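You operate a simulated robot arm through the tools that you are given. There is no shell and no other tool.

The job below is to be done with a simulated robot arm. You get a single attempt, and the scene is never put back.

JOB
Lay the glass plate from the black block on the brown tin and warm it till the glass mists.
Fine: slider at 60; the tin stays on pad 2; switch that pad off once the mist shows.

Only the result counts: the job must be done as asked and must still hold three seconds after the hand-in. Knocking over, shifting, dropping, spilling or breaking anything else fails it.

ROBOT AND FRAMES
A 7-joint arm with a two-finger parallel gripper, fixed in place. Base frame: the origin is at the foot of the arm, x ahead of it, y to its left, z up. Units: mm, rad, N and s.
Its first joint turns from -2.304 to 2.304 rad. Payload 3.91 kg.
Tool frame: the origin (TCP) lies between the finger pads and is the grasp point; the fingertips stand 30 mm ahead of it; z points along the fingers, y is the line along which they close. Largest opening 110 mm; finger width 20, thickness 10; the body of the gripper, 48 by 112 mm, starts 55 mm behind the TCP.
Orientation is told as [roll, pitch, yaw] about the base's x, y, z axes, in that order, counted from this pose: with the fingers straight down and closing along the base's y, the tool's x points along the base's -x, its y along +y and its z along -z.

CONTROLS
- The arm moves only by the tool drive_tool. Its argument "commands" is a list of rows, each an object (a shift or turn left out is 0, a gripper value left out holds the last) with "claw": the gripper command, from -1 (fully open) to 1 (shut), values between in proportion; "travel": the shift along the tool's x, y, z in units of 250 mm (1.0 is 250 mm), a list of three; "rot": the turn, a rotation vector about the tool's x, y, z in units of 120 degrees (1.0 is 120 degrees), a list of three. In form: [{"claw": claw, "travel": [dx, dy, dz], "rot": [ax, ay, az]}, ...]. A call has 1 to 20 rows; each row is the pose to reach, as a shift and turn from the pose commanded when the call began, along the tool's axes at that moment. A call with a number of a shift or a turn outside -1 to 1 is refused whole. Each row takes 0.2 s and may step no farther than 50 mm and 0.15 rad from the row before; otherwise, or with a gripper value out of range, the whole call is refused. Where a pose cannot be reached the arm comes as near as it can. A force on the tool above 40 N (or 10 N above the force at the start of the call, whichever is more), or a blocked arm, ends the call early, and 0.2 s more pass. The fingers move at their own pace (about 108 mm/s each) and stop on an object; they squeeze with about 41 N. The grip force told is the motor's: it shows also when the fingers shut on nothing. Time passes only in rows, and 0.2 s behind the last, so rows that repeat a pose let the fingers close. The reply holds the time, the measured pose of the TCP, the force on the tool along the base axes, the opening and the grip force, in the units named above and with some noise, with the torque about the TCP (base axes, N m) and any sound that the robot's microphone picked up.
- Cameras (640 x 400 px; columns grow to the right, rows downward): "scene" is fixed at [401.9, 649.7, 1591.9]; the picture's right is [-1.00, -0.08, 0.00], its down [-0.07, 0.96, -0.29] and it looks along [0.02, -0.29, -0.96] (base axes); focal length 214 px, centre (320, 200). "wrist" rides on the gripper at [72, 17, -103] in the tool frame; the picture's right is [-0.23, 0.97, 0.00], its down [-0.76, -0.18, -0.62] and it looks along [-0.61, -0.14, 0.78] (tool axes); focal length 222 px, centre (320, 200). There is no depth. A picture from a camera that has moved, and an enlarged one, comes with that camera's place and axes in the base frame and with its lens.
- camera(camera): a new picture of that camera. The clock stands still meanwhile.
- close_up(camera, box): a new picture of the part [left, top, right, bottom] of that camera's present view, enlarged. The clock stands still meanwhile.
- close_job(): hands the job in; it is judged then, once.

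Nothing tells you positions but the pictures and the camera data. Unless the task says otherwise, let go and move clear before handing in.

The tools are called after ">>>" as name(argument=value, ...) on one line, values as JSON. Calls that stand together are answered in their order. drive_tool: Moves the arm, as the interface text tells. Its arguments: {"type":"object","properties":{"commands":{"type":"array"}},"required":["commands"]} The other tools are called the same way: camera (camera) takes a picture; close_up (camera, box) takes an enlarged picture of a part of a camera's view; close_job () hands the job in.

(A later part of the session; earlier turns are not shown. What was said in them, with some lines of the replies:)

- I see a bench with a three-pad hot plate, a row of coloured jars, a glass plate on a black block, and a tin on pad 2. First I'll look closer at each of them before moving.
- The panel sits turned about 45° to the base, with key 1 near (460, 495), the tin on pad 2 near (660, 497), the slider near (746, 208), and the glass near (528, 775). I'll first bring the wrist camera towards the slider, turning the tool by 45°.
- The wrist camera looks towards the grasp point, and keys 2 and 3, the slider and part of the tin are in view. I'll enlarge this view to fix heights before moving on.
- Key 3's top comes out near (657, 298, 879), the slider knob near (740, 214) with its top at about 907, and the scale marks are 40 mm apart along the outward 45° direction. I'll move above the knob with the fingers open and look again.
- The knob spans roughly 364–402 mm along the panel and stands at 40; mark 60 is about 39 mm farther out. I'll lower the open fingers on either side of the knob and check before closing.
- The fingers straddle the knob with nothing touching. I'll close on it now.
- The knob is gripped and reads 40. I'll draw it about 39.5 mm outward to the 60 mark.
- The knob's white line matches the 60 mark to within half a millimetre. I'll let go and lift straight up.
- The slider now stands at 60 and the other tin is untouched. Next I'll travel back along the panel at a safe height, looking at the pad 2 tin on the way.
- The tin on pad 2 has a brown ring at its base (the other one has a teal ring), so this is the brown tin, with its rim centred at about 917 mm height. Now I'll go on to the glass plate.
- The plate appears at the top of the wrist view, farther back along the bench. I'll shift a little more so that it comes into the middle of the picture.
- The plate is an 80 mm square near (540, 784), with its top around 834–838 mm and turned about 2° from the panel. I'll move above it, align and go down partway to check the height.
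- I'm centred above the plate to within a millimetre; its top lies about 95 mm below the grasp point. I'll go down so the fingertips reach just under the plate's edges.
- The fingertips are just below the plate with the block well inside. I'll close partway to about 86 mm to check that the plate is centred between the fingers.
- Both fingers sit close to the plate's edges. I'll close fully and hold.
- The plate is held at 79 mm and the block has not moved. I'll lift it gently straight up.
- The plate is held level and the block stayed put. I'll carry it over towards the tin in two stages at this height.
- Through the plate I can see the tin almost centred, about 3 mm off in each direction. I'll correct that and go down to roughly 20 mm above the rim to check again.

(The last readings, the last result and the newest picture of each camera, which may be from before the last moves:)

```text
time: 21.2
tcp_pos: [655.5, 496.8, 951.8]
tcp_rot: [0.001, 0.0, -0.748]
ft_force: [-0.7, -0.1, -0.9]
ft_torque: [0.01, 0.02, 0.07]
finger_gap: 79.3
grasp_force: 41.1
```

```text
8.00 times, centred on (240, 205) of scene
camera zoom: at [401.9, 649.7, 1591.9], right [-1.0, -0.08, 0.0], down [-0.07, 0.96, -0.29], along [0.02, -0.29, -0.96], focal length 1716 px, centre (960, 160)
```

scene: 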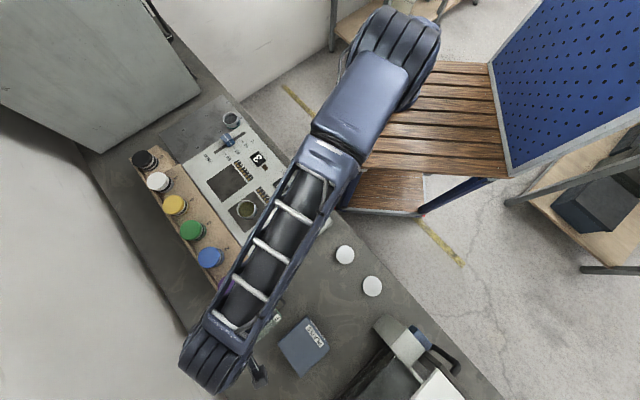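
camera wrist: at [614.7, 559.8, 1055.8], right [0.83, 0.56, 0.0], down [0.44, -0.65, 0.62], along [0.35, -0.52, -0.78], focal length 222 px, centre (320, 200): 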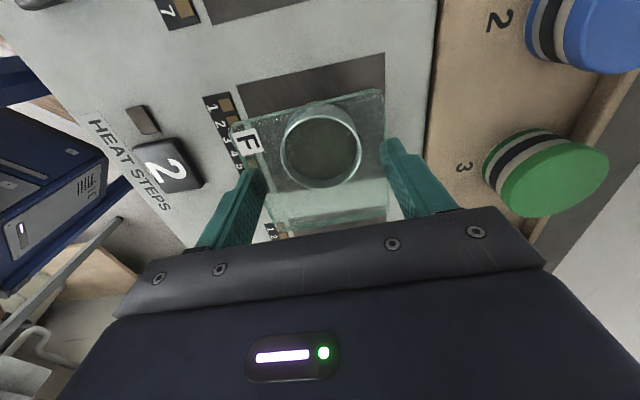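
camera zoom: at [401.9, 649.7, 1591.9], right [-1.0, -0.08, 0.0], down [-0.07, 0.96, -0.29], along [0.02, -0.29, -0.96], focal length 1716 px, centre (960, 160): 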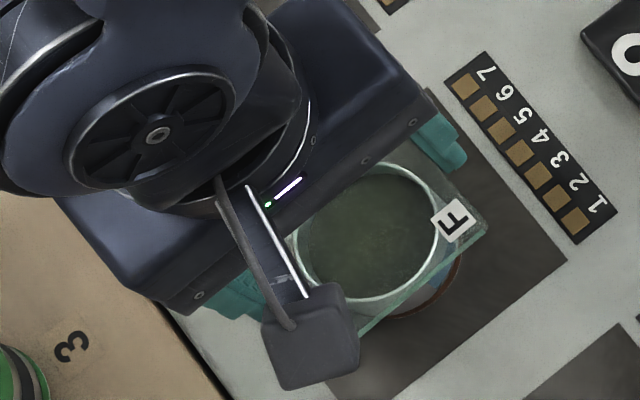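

The plate's centre is within about 3 mm of the tin's centre now. I'll trim that and lower further, then feel for contact in small steps.

>>> drive_tool(commands=[{"claw": 1, "travel": [-0.006, 0.001, 0.02]}, {"claw": 1, "travel": [-0.012, 0.0024, 0.05]}, {"claw": 1, "travel": [-0.012, 0.0024, 0.08]}, {"claw": 1, "travel": [-0.012, 0.0024, 0.1]}])

>>> close_up(camera="wrist", box=[200, 60, 440, 260])

>>> close_up(camera="scene", box=[200, 180, 280, 230])

```text
time: 22.2
tcp_pos: [659.0, 494.3, 925.8]
tcp_rot: [0.0, 0.0, -0.747]
ft_force: [-0.6, 0.3, -2.4]
ft_torque: [0.0, 0.0, 0.01]
finger_gap: 79.2
grasp_force: 41.1
```

```text
2.00 times, centred on (320, 160) of wrist
camera zoom: at [617.1, 558.2, 1030.5], right [0.83, 0.56, 0.0], down [0.44, -0.65, 0.62], along [0.35, -0.52, -0.78], focal length 444 px, centre (320, 280)
```

zoom: 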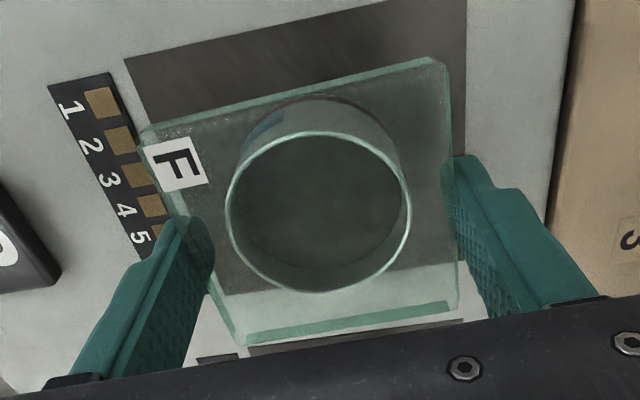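

```text
8.00 times, centred on (240, 205) of scene
camera zoom: at [401.9, 649.7, 1591.9], right [-1.0, -0.08, 0.0], down [-0.07, 0.96, -0.29], along [0.02, -0.29, -0.96], focal length 1716 px, centre (960, 160)
```

zoom: 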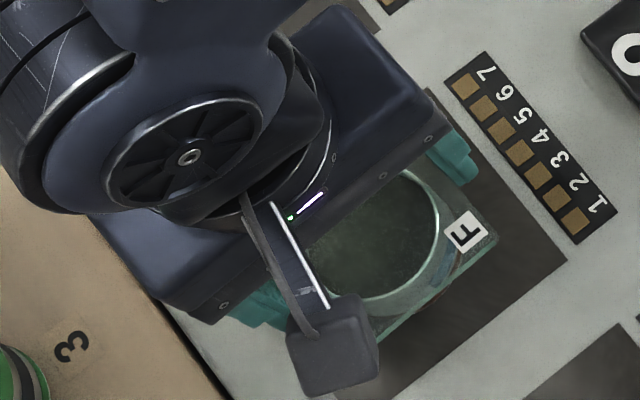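

The tin rim and the plate now look concentric and only a few millimetres apart. I'll lower in 2 mm steps and watch the vertical force.

>>> drive_tool(commands=[{"claw": 1, "travel": [0, 0, 0.004]}, {"claw": 1, "travel": [0, 0, 0.008]}, {"claw": 1, "travel": [0, 0, 0.008]}])

```text
time: 23.0
tcp_pos: [658.8, 495.7, 923.4]
tcp_rot: [0.001, 0.001, -0.748]
ft_force: [-0.4, 0.0, -3.1]
ft_torque: [-0.03, 0.01, -0.01]
finger_gap: 79.2
grasp_force: 41.0
```

>>> drive_tool(commands=[{"claw": 1, "travel": [0, 0, 0.003]}, {"claw": 1, "travel": [0, 0, 0.006]}, {"claw": 1, "travel": [0, 0, 0.006]}])

>>> close_up(camera="wrist", box=[200, 60, 440, 260])

```text
time: 23.8
tcp_pos: [658.1, 496.4, 922.8]
tcp_rot: [0.0, -0.001, -0.749]
ft_force: [0.4, 0.8, -1.6]
ft_torque: [-0.01, 0.01, -0.01]
finger_gap: 79.3
grasp_force: 41.2
```

```text
2.00 times, centred on (320, 160) of wrist
camera zoom: at [617.7, 558.5, 1027.7], right [0.83, 0.56, 0.0], down [0.44, -0.65, 0.62], along [0.35, -0.52, -0.78], focal length 444 px, centre (320, 280)
```

zoom: 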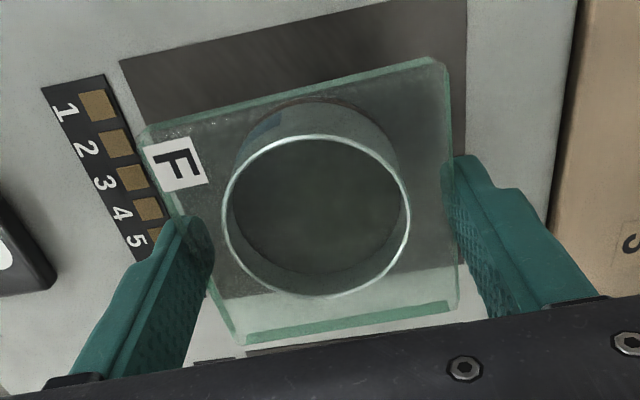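

No contact yet. I'll keep stepping down.

>>> drive_tool(commands=[{"claw": 1, "travel": [0, 0, 0.004]}, {"claw": 1, "travel": [0, 0, 0.008]}, {"claw": 1, "travel": [0, 0, 0.008]}])

```text
time: 24.6
tcp_pos: [657.3, 495.9, 923.5]
tcp_rot: [0.001, 0.0, -0.747]
ft_force: [-3.1, -2.1, 24.2]
ft_torque: [0.0, 0.25, -0.02]
finger_gap: 79.5
grasp_force: 40.1
```

The plate is now resting on the rim (24 N upward). I'll ease off by about a millimetre before releasing.

>>> drive_tool(commands=[{"claw": 1, "travel": [0, 0, -0.003]}, {"claw": 1, "travel": [0, 0, -0.004]}])

>>> close_up(camera="wrist", box=[200, 60, 440, 260])

```text
time: 25.2
tcp_pos: [658.4, 495.0, 923.6]
tcp_rot: [0.002, 0.001, -0.747]
ft_force: [1.5, 1.4, 22.6]
ft_torque: [0.21, -0.03, -0.03]
finger_gap: 79.3
grasp_force: 40.5
```

```text
2.00 times, centred on (320, 160) of wrist
camera zoom: at [617.6, 558.5, 1027.4], right [0.83, 0.56, 0.0], down [0.44, -0.65, 0.62], along [0.35, -0.52, -0.78], focal length 444 px, centre (320, 280)
```

zoom: 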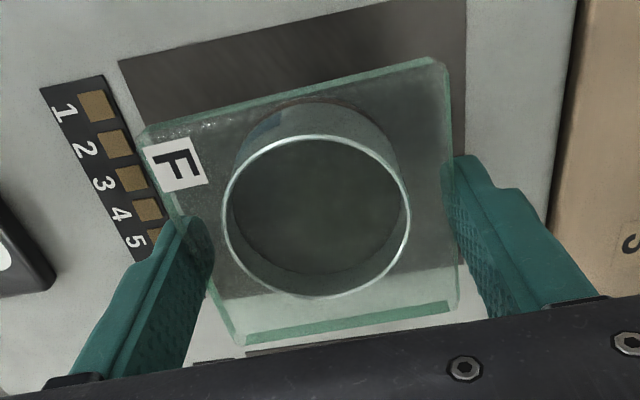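

>>> drive_tool(commands=[{"claw": 1, "travel": [0, 0, -0.002]}, {"claw": 1, "travel": [0, 0, -0.003]}])

```text
time: 25.8
tcp_pos: [658.8, 496.5, 922.3]
tcp_rot: [0.0, -0.001, -0.747]
ft_force: [4.3, 4.1, 16.1]
ft_torque: [0.39, -0.22, -0.05]
finger_gap: 79.5
grasp_force: 41.0
```

>>> drive_tool(commands=[{"claw": 1, "travel": [0, 0, -0.001]}, {"claw": 1, "travel": [0, 0, -0.002]}])

```text
time: 26.4
tcp_pos: [657.8, 495.0, 922.5]
tcp_rot: [-0.001, 0.001, -0.747]
ft_force: [2.4, 2.7, 7.3]
ft_torque: [0.22, -0.14, -0.02]
finger_gap: 79.3
grasp_force: 41.7
```

Only about 7 N of load remains. Now I'll open the fingers gently to leave the plate on the tin.

>>> drive_tool(commands=[{"claw": -0.48, "travel": [0, 0, 0]}, {"claw": -0.52, "travel": [0, 0, 0]}, {"claw": -0.6, "travel": [0, 0, 0]}, {"claw": -0.8, "travel": [0, 0, 0]}, {"claw": -1, "travel": [0, 0, 0]}])

>>> close_up(camera="wrist", box=[200, 60, 440, 260])

>>> close_up(camera="scene", box=[200, 180, 280, 230])

```text
time: 27.6
tcp_pos: [658.4, 496.5, 923.4]
tcp_rot: [0.001, 0.0, -0.748]
ft_force: [0.3, -0.8, 1.1]
ft_torque: [0.01, 0.01, -0.02]
finger_gap: 109.9
grasp_force: 0.1
```

```text
2.00 times, centred on (320, 160) of wrist
camera zoom: at [617.7, 558.4, 1027.9], right [0.83, 0.56, 0.0], down [0.44, -0.65, 0.62], along [0.35, -0.52, -0.78], focal length 444 px, centre (320, 280)
```

zoom: 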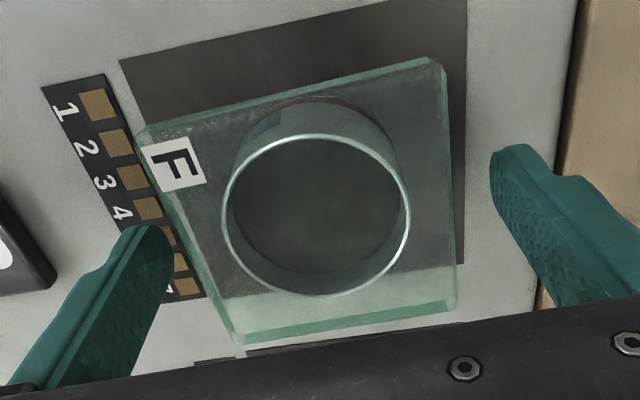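

```text
8.00 times, centred on (240, 205) of scene
camera zoom: at [401.9, 649.7, 1591.9], right [-1.0, -0.08, 0.0], down [-0.07, 0.96, -0.29], along [0.02, -0.29, -0.96], focal length 1716 px, centre (960, 160)
```

zoom: 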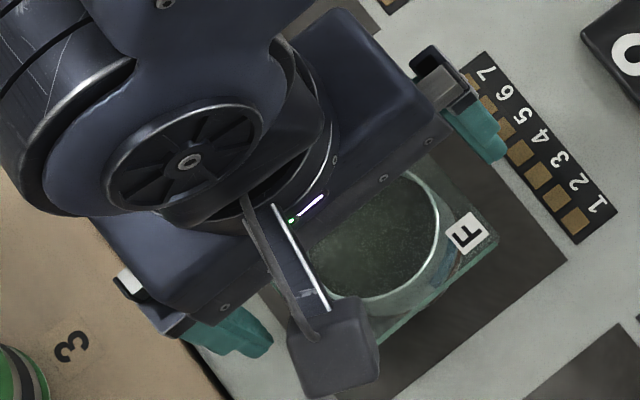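

The plate lies flat on the tin and the fingers are clear. I'll lift straight up and then look at the result.

>>> drive_tool(commands=[{"claw": -1, "travel": [0, 0, -0.04]}, {"travel": [0, 0, -0.12]}, {"travel": [0, 0, -0.24]}, {"travel": [0, 0, -0.36]}, {"travel": [0, 0, -0.44]}])

>>> camera(camera="wrist")

>>> close_up(camera="wrist", box=[120, 0, 420, 200])

>>> close_up(camera="scene", box=[160, 150, 320, 250])

```text
time: 28.8
tcp_pos: [658.8, 495.4, 1033.0]
tcp_rot: [-0.002, 0.0, -0.747]
ft_force: [0.2, -0.5, 0.3]
ft_torque: [-0.04, 0.02, -0.01]
finger_gap: 110.1
grasp_force: 0.1
```

```text
taken
camera wrist: at [618.0, 558.0, 1137.2], right [0.83, 0.56, 0.0], down [0.44, -0.65, 0.62], along [0.35, -0.52, -0.78], focal length 222 px, centre (320, 200)
```

wrist: 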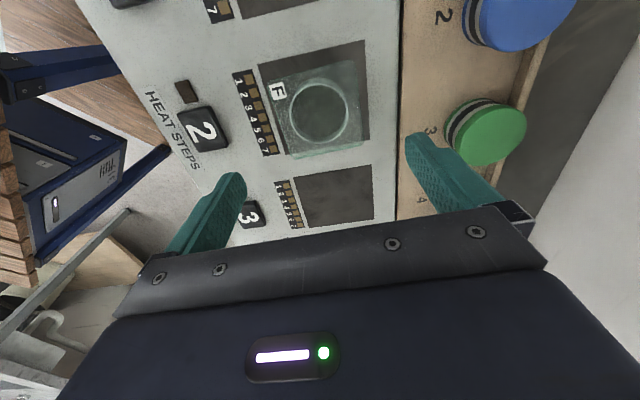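

```text
2.00 times, centred on (270, 100) of wrist
camera zoom: at [618.0, 558.0, 1137.2], right [0.83, 0.56, 0.0], down [0.44, -0.65, 0.62], along [0.35, -0.52, -0.78], focal length 444 px, centre (420, 400)
```

zoom: 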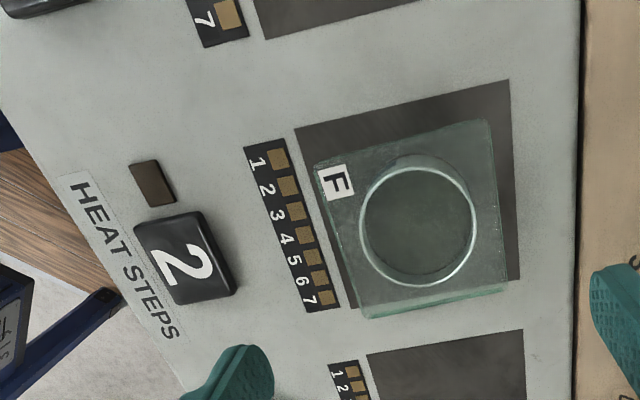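

```text
4.00 times, centred on (240, 200) of scene
camera zoom: at [401.9, 649.7, 1591.9], right [-1.0, -0.08, 0.0], down [-0.07, 0.96, -0.29], along [0.02, -0.29, -0.96], focal length 858 px, centre (640, 200)
```

zoom: 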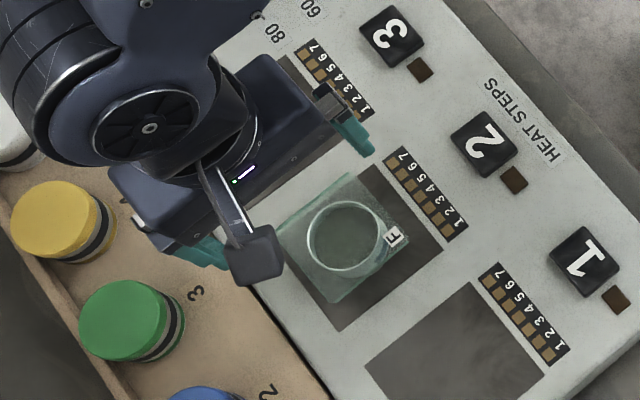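

The plate sits well on the tin. Next is key 2, at about (557, 398); I'll close the fingers, move above it and check alignment.

>>> drive_tool(commands=[{"claw": 1, "travel": [0.008, -0.14, 0]}, {"claw": 1, "travel": [0.017, -0.28, 0]}, {"claw": 1, "travel": [0.026, -0.42, 0]}, {"claw": 1, "travel": [0.034, -0.564, 0]}, {"claw": 1, "travel": [0.034, -0.564, 0.14]}, {"claw": 1, "travel": [0.034, -0.564, 0.28]}, {"claw": 1, "travel": [0.034, -0.564, 0.4]}])

>>> camera(camera="wrist")

>>> close_up(camera="wrist", box=[240, 80, 400, 220])

>>> close_up(camera="scene", box=[220, 150, 340, 250])

```text
time: 30.4
tcp_pos: [555.6, 398.9, 933.6]
tcp_rot: [0.0, 0.0, -0.747]
ft_force: [0.2, 1.0, -0.5]
ft_torque: [0.0, 0.0, -0.01]
finger_gap: 0.0
grasp_force: 37.5
```

```text
taken
camera wrist: at [515.1, 461.0, 1038.4], right [0.83, 0.56, 0.0], down [0.44, -0.65, 0.62], along [0.35, -0.52, -0.78], focal length 222 px, centre (320, 200)
```

wrist: 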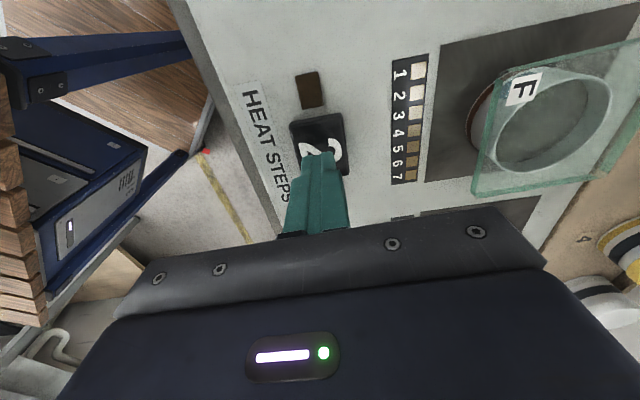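

```text
2.86 times, centred on (320, 150) of wrist
camera zoom: at [515.1, 461.0, 1038.4], right [0.83, 0.56, 0.0], down [0.44, -0.65, 0.62], along [0.35, -0.52, -0.78], focal length 635 px, centre (320, 343)
```

zoom: 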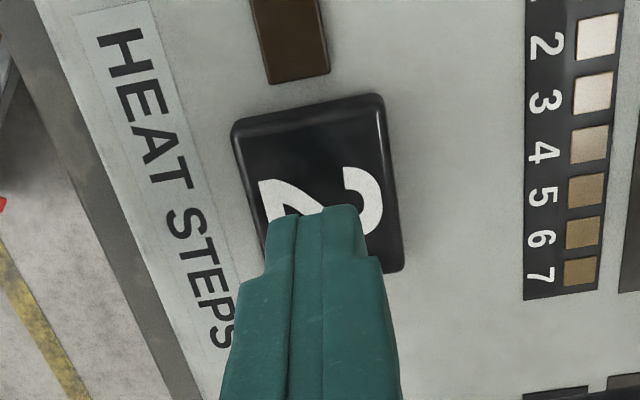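

```text
4.00 times, centred on (280, 200) of scene
camera zoom: at [401.9, 649.7, 1591.9], right [-1.0, -0.08, 0.0], down [-0.07, 0.96, -0.29], along [0.02, -0.29, -0.96], focal length 858 px, centre (480, 200)
```

zoom: 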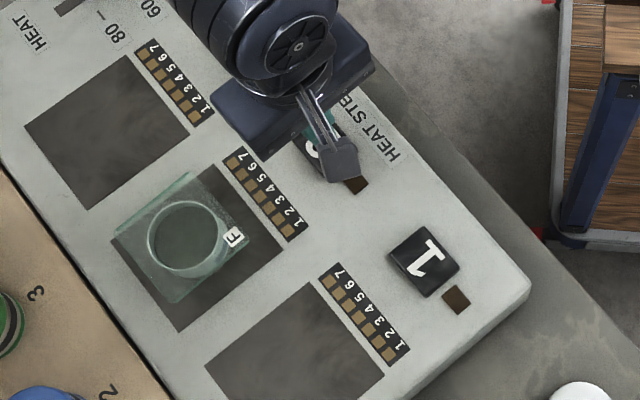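

The closed fingertips are over key 2, within 3 mm of its middle. I'll come down close to it and then press in small steps.

>>> drive_tool(commands=[{"claw": 1, "travel": [-0.008, -0.004, 0.05]}, {"claw": 1, "travel": [-0.008, -0.004, 0.084]}])

>>> drive_tool(commands=[{"claw": 1, "travel": [0, 0, 0.008]}, {"claw": 1, "travel": [0, 0, 0.014]}])

```text
time: 31.0
tcp_pos: [557.4, 396.2, 911.6]
tcp_rot: [0.0, 0.001, -0.747]
ft_force: [0.1, 0.5, 0.3]
ft_torque: [-0.01, 0.04, 0.0]
finger_gap: 0.1
grasp_force: 37.7
```

```text
time: 31.6
tcp_pos: [556.9, 396.2, 908.9]
tcp_rot: [0.0, -0.001, -0.747]
ft_force: [0.1, 0.4, 4.2]
ft_torque: [-0.05, -0.02, -0.01]
finger_gap: 0.2
grasp_force: 37.2
heard: click
```

A click was heard. I'll lift off the key and see what the panel shows.

>>> drive_tool(commands=[{"claw": 1, "travel": [0, 0, -0.04]}, {"claw": 1, "travel": [0, 0, -0.14]}])

>>> camera(camera="wrist")

>>> close_up(camera="scene", box=[220, 150, 340, 250])

```text
time: 32.2
tcp_pos: [557.7, 398.5, 942.9]
tcp_rot: [0.0, 0.001, -0.747]
ft_force: [0.0, 0.0, -0.3]
ft_torque: [0.01, 0.01, 0.0]
finger_gap: 0.0
grasp_force: 37.5
```

```text
taken
camera wrist: at [516.7, 458.9, 1047.7], right [0.83, 0.56, 0.0], down [0.44, -0.65, 0.62], along [0.35, -0.52, -0.78], focal length 222 px, centre (320, 200)
```

wrist: 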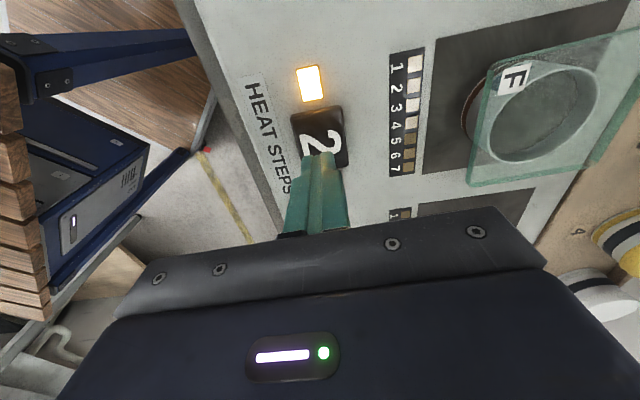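

```text
4.00 times, centred on (280, 200) of scene
camera zoom: at [401.9, 649.7, 1591.9], right [-1.0, -0.08, 0.0], down [-0.07, 0.96, -0.29], along [0.02, -0.29, -0.96], focal length 858 px, centre (480, 200)
```

zoom: 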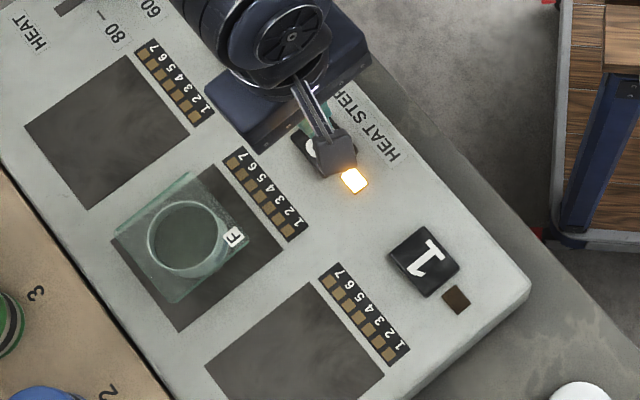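

The lamp beside key 2 is lit, so pad 2 is heating. I'll wait above the key and watch the glass and the heat steps.

>>> drive_tool(commands=[{"claw": 1}, {"claw": 1}, {"claw": 1}, {"claw": 1}, {"claw": 1}, {"claw": 1}, {"claw": 1}, {"claw": 1}, {"claw": 1}, {"claw": 1}])

>>> close_up(camera="scene", box=[200, 180, 320, 255])

>>> close_up(camera="wrist", box=[360, 20, 640, 200])

```text
time: 34.4
tcp_pos: [557.4, 395.7, 942.5]
tcp_rot: [0.0, -0.001, -0.747]
ft_force: [-0.4, 0.4, 0.2]
ft_torque: [0.03, 0.02, 0.01]
finger_gap: 0.0
grasp_force: 37.7
```

```text
5.33 times, centred on (260, 218) of scene
camera zoom: at [401.9, 649.7, 1591.9], right [-1.0, -0.08, 0.0], down [-0.07, 0.96, -0.29], along [0.02, -0.29, -0.96], focal length 1144 px, centre (640, 107)
```

zoom: 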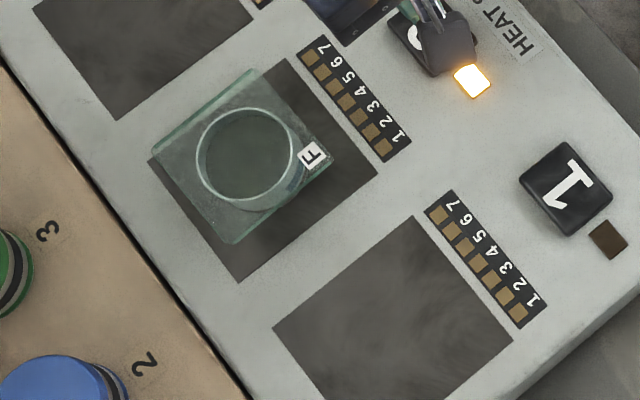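

```text
2.22 times, centred on (500, 110) of wrist
camera zoom: at [516.5, 458.9, 1047.9], right [0.83, 0.56, 0.0], down [0.44, -0.65, 0.62], along [0.35, -0.52, -0.78], focal length 494 px, centre (-80, 400)
```

zoom: 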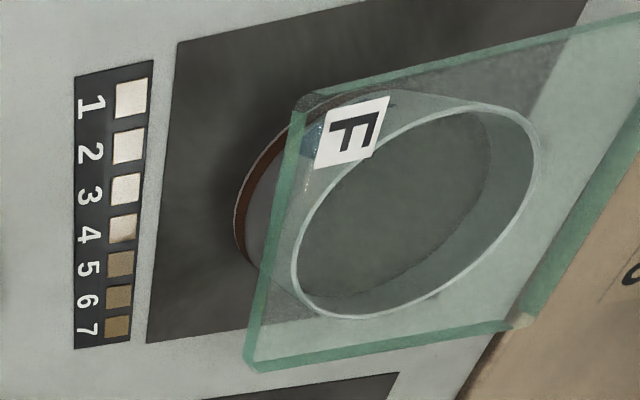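

No mist and no steps lit yet. I'll keep waiting.

>>> drive_tool(commands=[{"claw": 1}, {"claw": 1}, {"claw": 1}, {"claw": 1}, {"claw": 1}, {"claw": 1}, {"claw": 1}, {"claw": 1}, {"claw": 1}, {"claw": 1}, {"claw": 1}, {"claw": 1}, {"claw": 1}, {"claw": 1}, {"claw": 1}])

>>> close_up(camera="scene", box=[200, 180, 320, 255])

```text
time: 37.6
tcp_pos: [556.5, 396.3, 943.0]
tcp_rot: [0.0, 0.0, -0.748]
ft_force: [0.4, -0.7, 0.0]
ft_torque: [-0.01, -0.03, -0.04]
finger_gap: 0.0
grasp_force: 37.7
```

```text
5.33 times, centred on (260, 218) of scene
camera zoom: at [401.9, 649.7, 1591.9], right [-1.0, -0.08, 0.0], down [-0.07, 0.96, -0.29], along [0.02, -0.29, -0.96], focal length 1144 px, centre (640, 107)
```

zoom: 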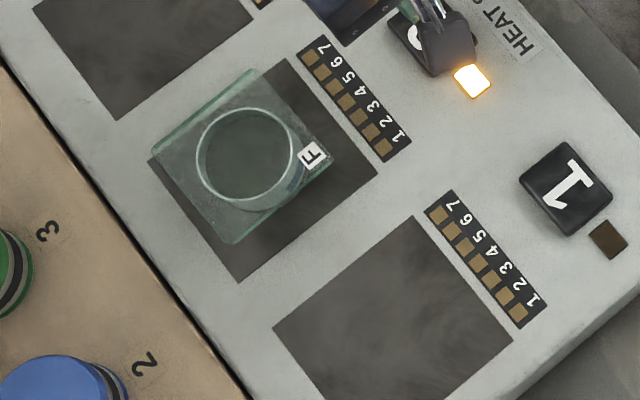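

>>> drive_tool(commands=[{"claw": 1}, {"claw": 1}, {"claw": 1}, {"claw": 1}, {"claw": 1}, {"claw": 1}, {"claw": 1}, {"claw": 1}, {"claw": 1}, {"claw": 1}, {"claw": 1}, {"claw": 1}, {"claw": 1}, {"claw": 1}, {"claw": 1}, {"claw": 1}, {"claw": 1}, {"claw": 1}, {"claw": 1}, {"claw": 1}])

>>> close_up(camera="scene", box=[200, 180, 320, 255])

```text
time: 41.8
tcp_pos: [557.0, 397.9, 942.9]
tcp_rot: [-0.001, 0.0, -0.748]
ft_force: [0.5, 0.6, 0.5]
ft_torque: [-0.02, 0.02, -0.01]
finger_gap: 0.0
grasp_force: 37.7
```

```text
5.33 times, centred on (260, 218) of scene
camera zoom: at [401.9, 649.7, 1591.9], right [-1.0, -0.08, 0.0], down [-0.07, 0.96, -0.29], along [0.02, -0.29, -0.96], focal length 1144 px, centre (640, 107)
```

zoom: 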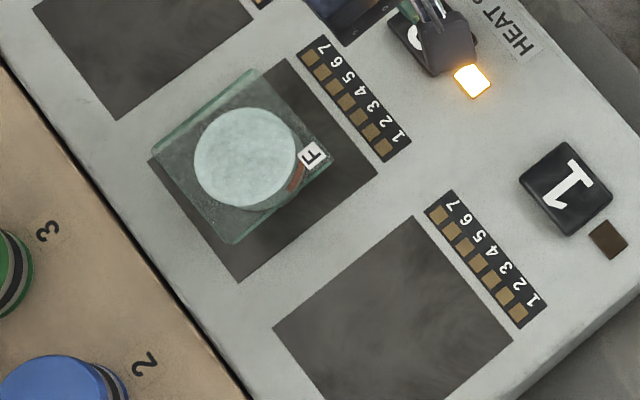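

The glass has misted over the tin. I'll press key 2 again right away to switch the pad off.

>>> drive_tool(commands=[{"claw": 1, "travel": [0, 0, 0.11]}, {"claw": 1, "travel": [0, 0, 0.134]}, {"claw": 1, "travel": [0, 0, 0.141]}, {"claw": 1, "travel": [0, 0, 0.1]}, {"claw": 1, "travel": [0, 0, 0]}])

>>> close_up(camera="scene", box=[200, 180, 320, 255])

>>> camera(camera="wrist")

```text
time: 43.0
tcp_pos: [557.1, 396.5, 943.3]
tcp_rot: [0.001, -0.002, -0.747]
ft_force: [0.4, -0.3, -0.6]
ft_torque: [-0.05, -0.01, -0.01]
finger_gap: 0.0
grasp_force: 37.9
heard: click
```

```text
5.33 times, centred on (260, 218) of scene
camera zoom: at [401.9, 649.7, 1591.9], right [-1.0, -0.08, 0.0], down [-0.07, 0.96, -0.29], along [0.02, -0.29, -0.96], focal length 1144 px, centre (640, 107)
```

zoom: 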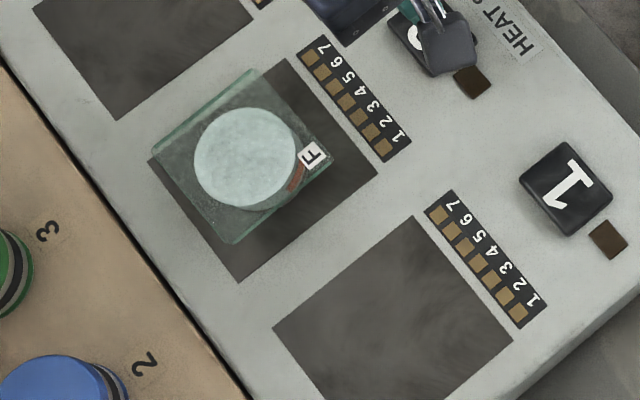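

```text
taken
camera wrist: at [516.3, 459.1, 1047.9], right [0.83, 0.56, 0.0], down [0.44, -0.65, 0.62], along [0.35, -0.52, -0.78], focal length 222 px, centre (320, 200)
```

wrist: 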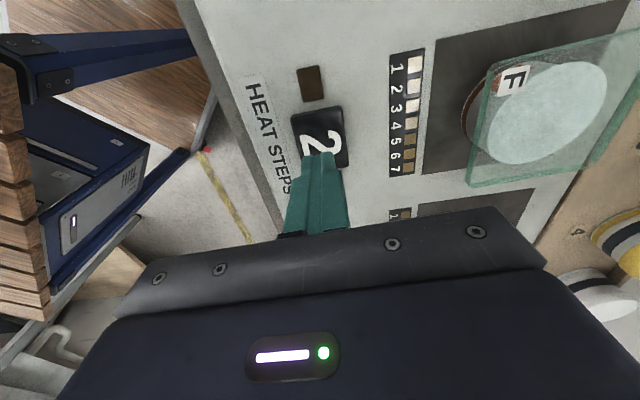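

The lamp is off and the mist is showing. I'll lift well clear and check the whole scene before handing in.

>>> drive_tool(commands=[{"claw": 1, "travel": [0, 0, -0.18]}, {"travel": [0, 0, -0.36]}, {"travel": [0, 0, -0.54]}, {"travel": [0, 0, -0.7]}])

>>> camera(camera="scene")

>>> close_up(camera="scene", box=[180, 100, 340, 200])

>>> camera(camera="wrist")

```text
time: 44.0
tcp_pos: [556.5, 395.9, 1119.3]
tcp_rot: [0.0, 0.001, -0.749]
ft_force: [0.6, 0.0, -0.2]
ft_torque: [-0.04, 0.03, -0.01]
finger_gap: 0.1
grasp_force: 37.6
```

```text
taken
```

scene: 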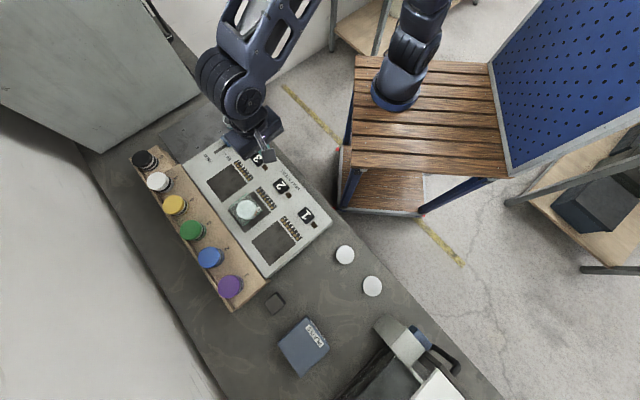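

```text
4.00 times, centred on (260, 150) of scene
camera zoom: at [401.9, 649.7, 1591.9], right [-1.0, -0.08, 0.0], down [-0.07, 0.96, -0.29], along [0.02, -0.29, -0.96], focal length 858 px, centre (560, 400)
```

zoom: 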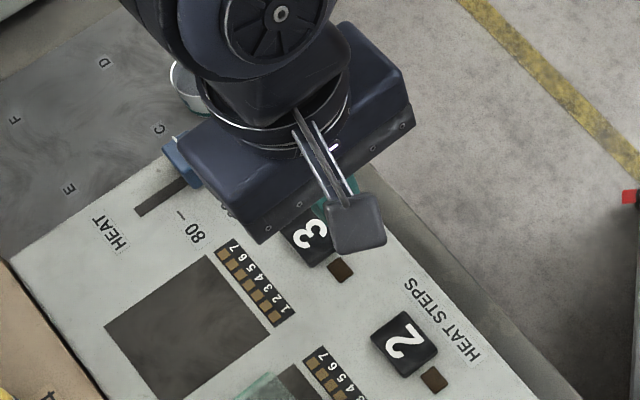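

```text
taken
camera wrist: at [515.9, 458.7, 1223.6], right [0.83, 0.56, 0.0], down [0.44, -0.65, 0.62], along [0.35, -0.52, -0.78], focal length 222 px, centre (320, 200)
```

wrist: 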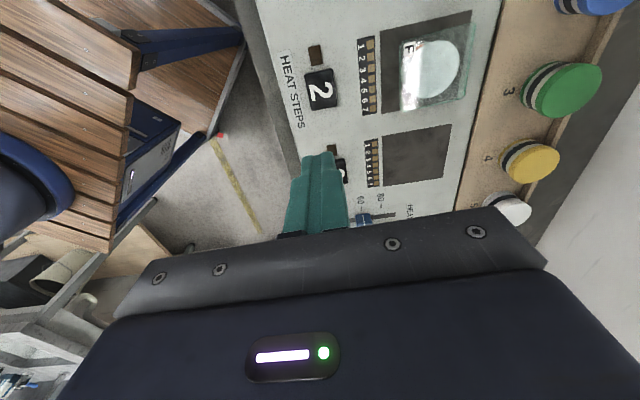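

Everything looks in place: plate misted on the brown tin on pad 2, lamp off, block and jars undisturbed. One last close look at the slider and the glass.

>>> close_up(camera="wrist", box=[330, 180, 430, 240])

>>> close_up(camera="scene", box=[200, 170, 320, 245])

```text
6.40 times, centred on (380, 210) of wrist
camera zoom: at [515.9, 458.7, 1223.6], right [0.83, 0.56, 0.0], down [0.44, -0.65, 0.62], along [0.35, -0.52, -0.78], focal length 1422 px, centre (-64, 136)
```

zoom: 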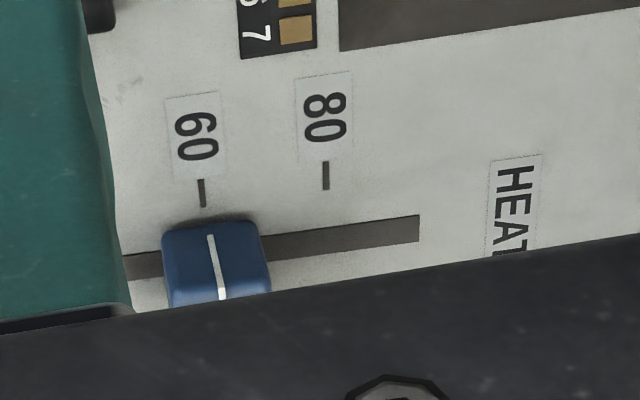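

```text
5.33 times, centred on (260, 208) of scene
camera zoom: at [401.9, 649.7, 1591.9], right [-1.0, -0.08, 0.0], down [-0.07, 0.96, -0.29], along [0.02, -0.29, -0.96], focal length 1144 px, centre (640, 160)
```

zoom: 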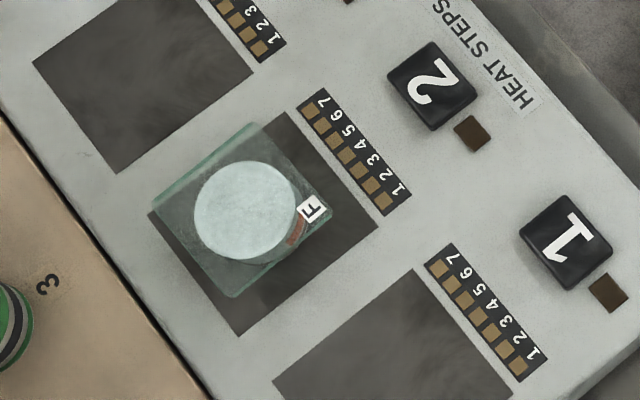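

The slider reads 60, the glass on the brown tin is misted, and pad 2's lamp is off. The arm is clear of everything, so I'm handing in now.

>>> close_job()

```text
The job is handed in.
```

The glass plate is on the brown tin on pad 2, it has misted, and I've handed the job in.

- **Slider:** it stands at 60, within about half a millimetre of the mark.
- **Glass and tin:** I took the plate from the black block and set it down centred on the tin. The tin stayed on pad 2.
- **Heating:** I switched pad 2 on with key 2. The mist showed at the check about 10 s later, and I pressed the key again straight away. The lamp beside it went out and the mist was still there in the last picture.
- **Everything else:** the black block, the jars and the other tin looked undisturbed, and the arm was lifted well clear before the hand-in.

I have not seen the result of the judging.
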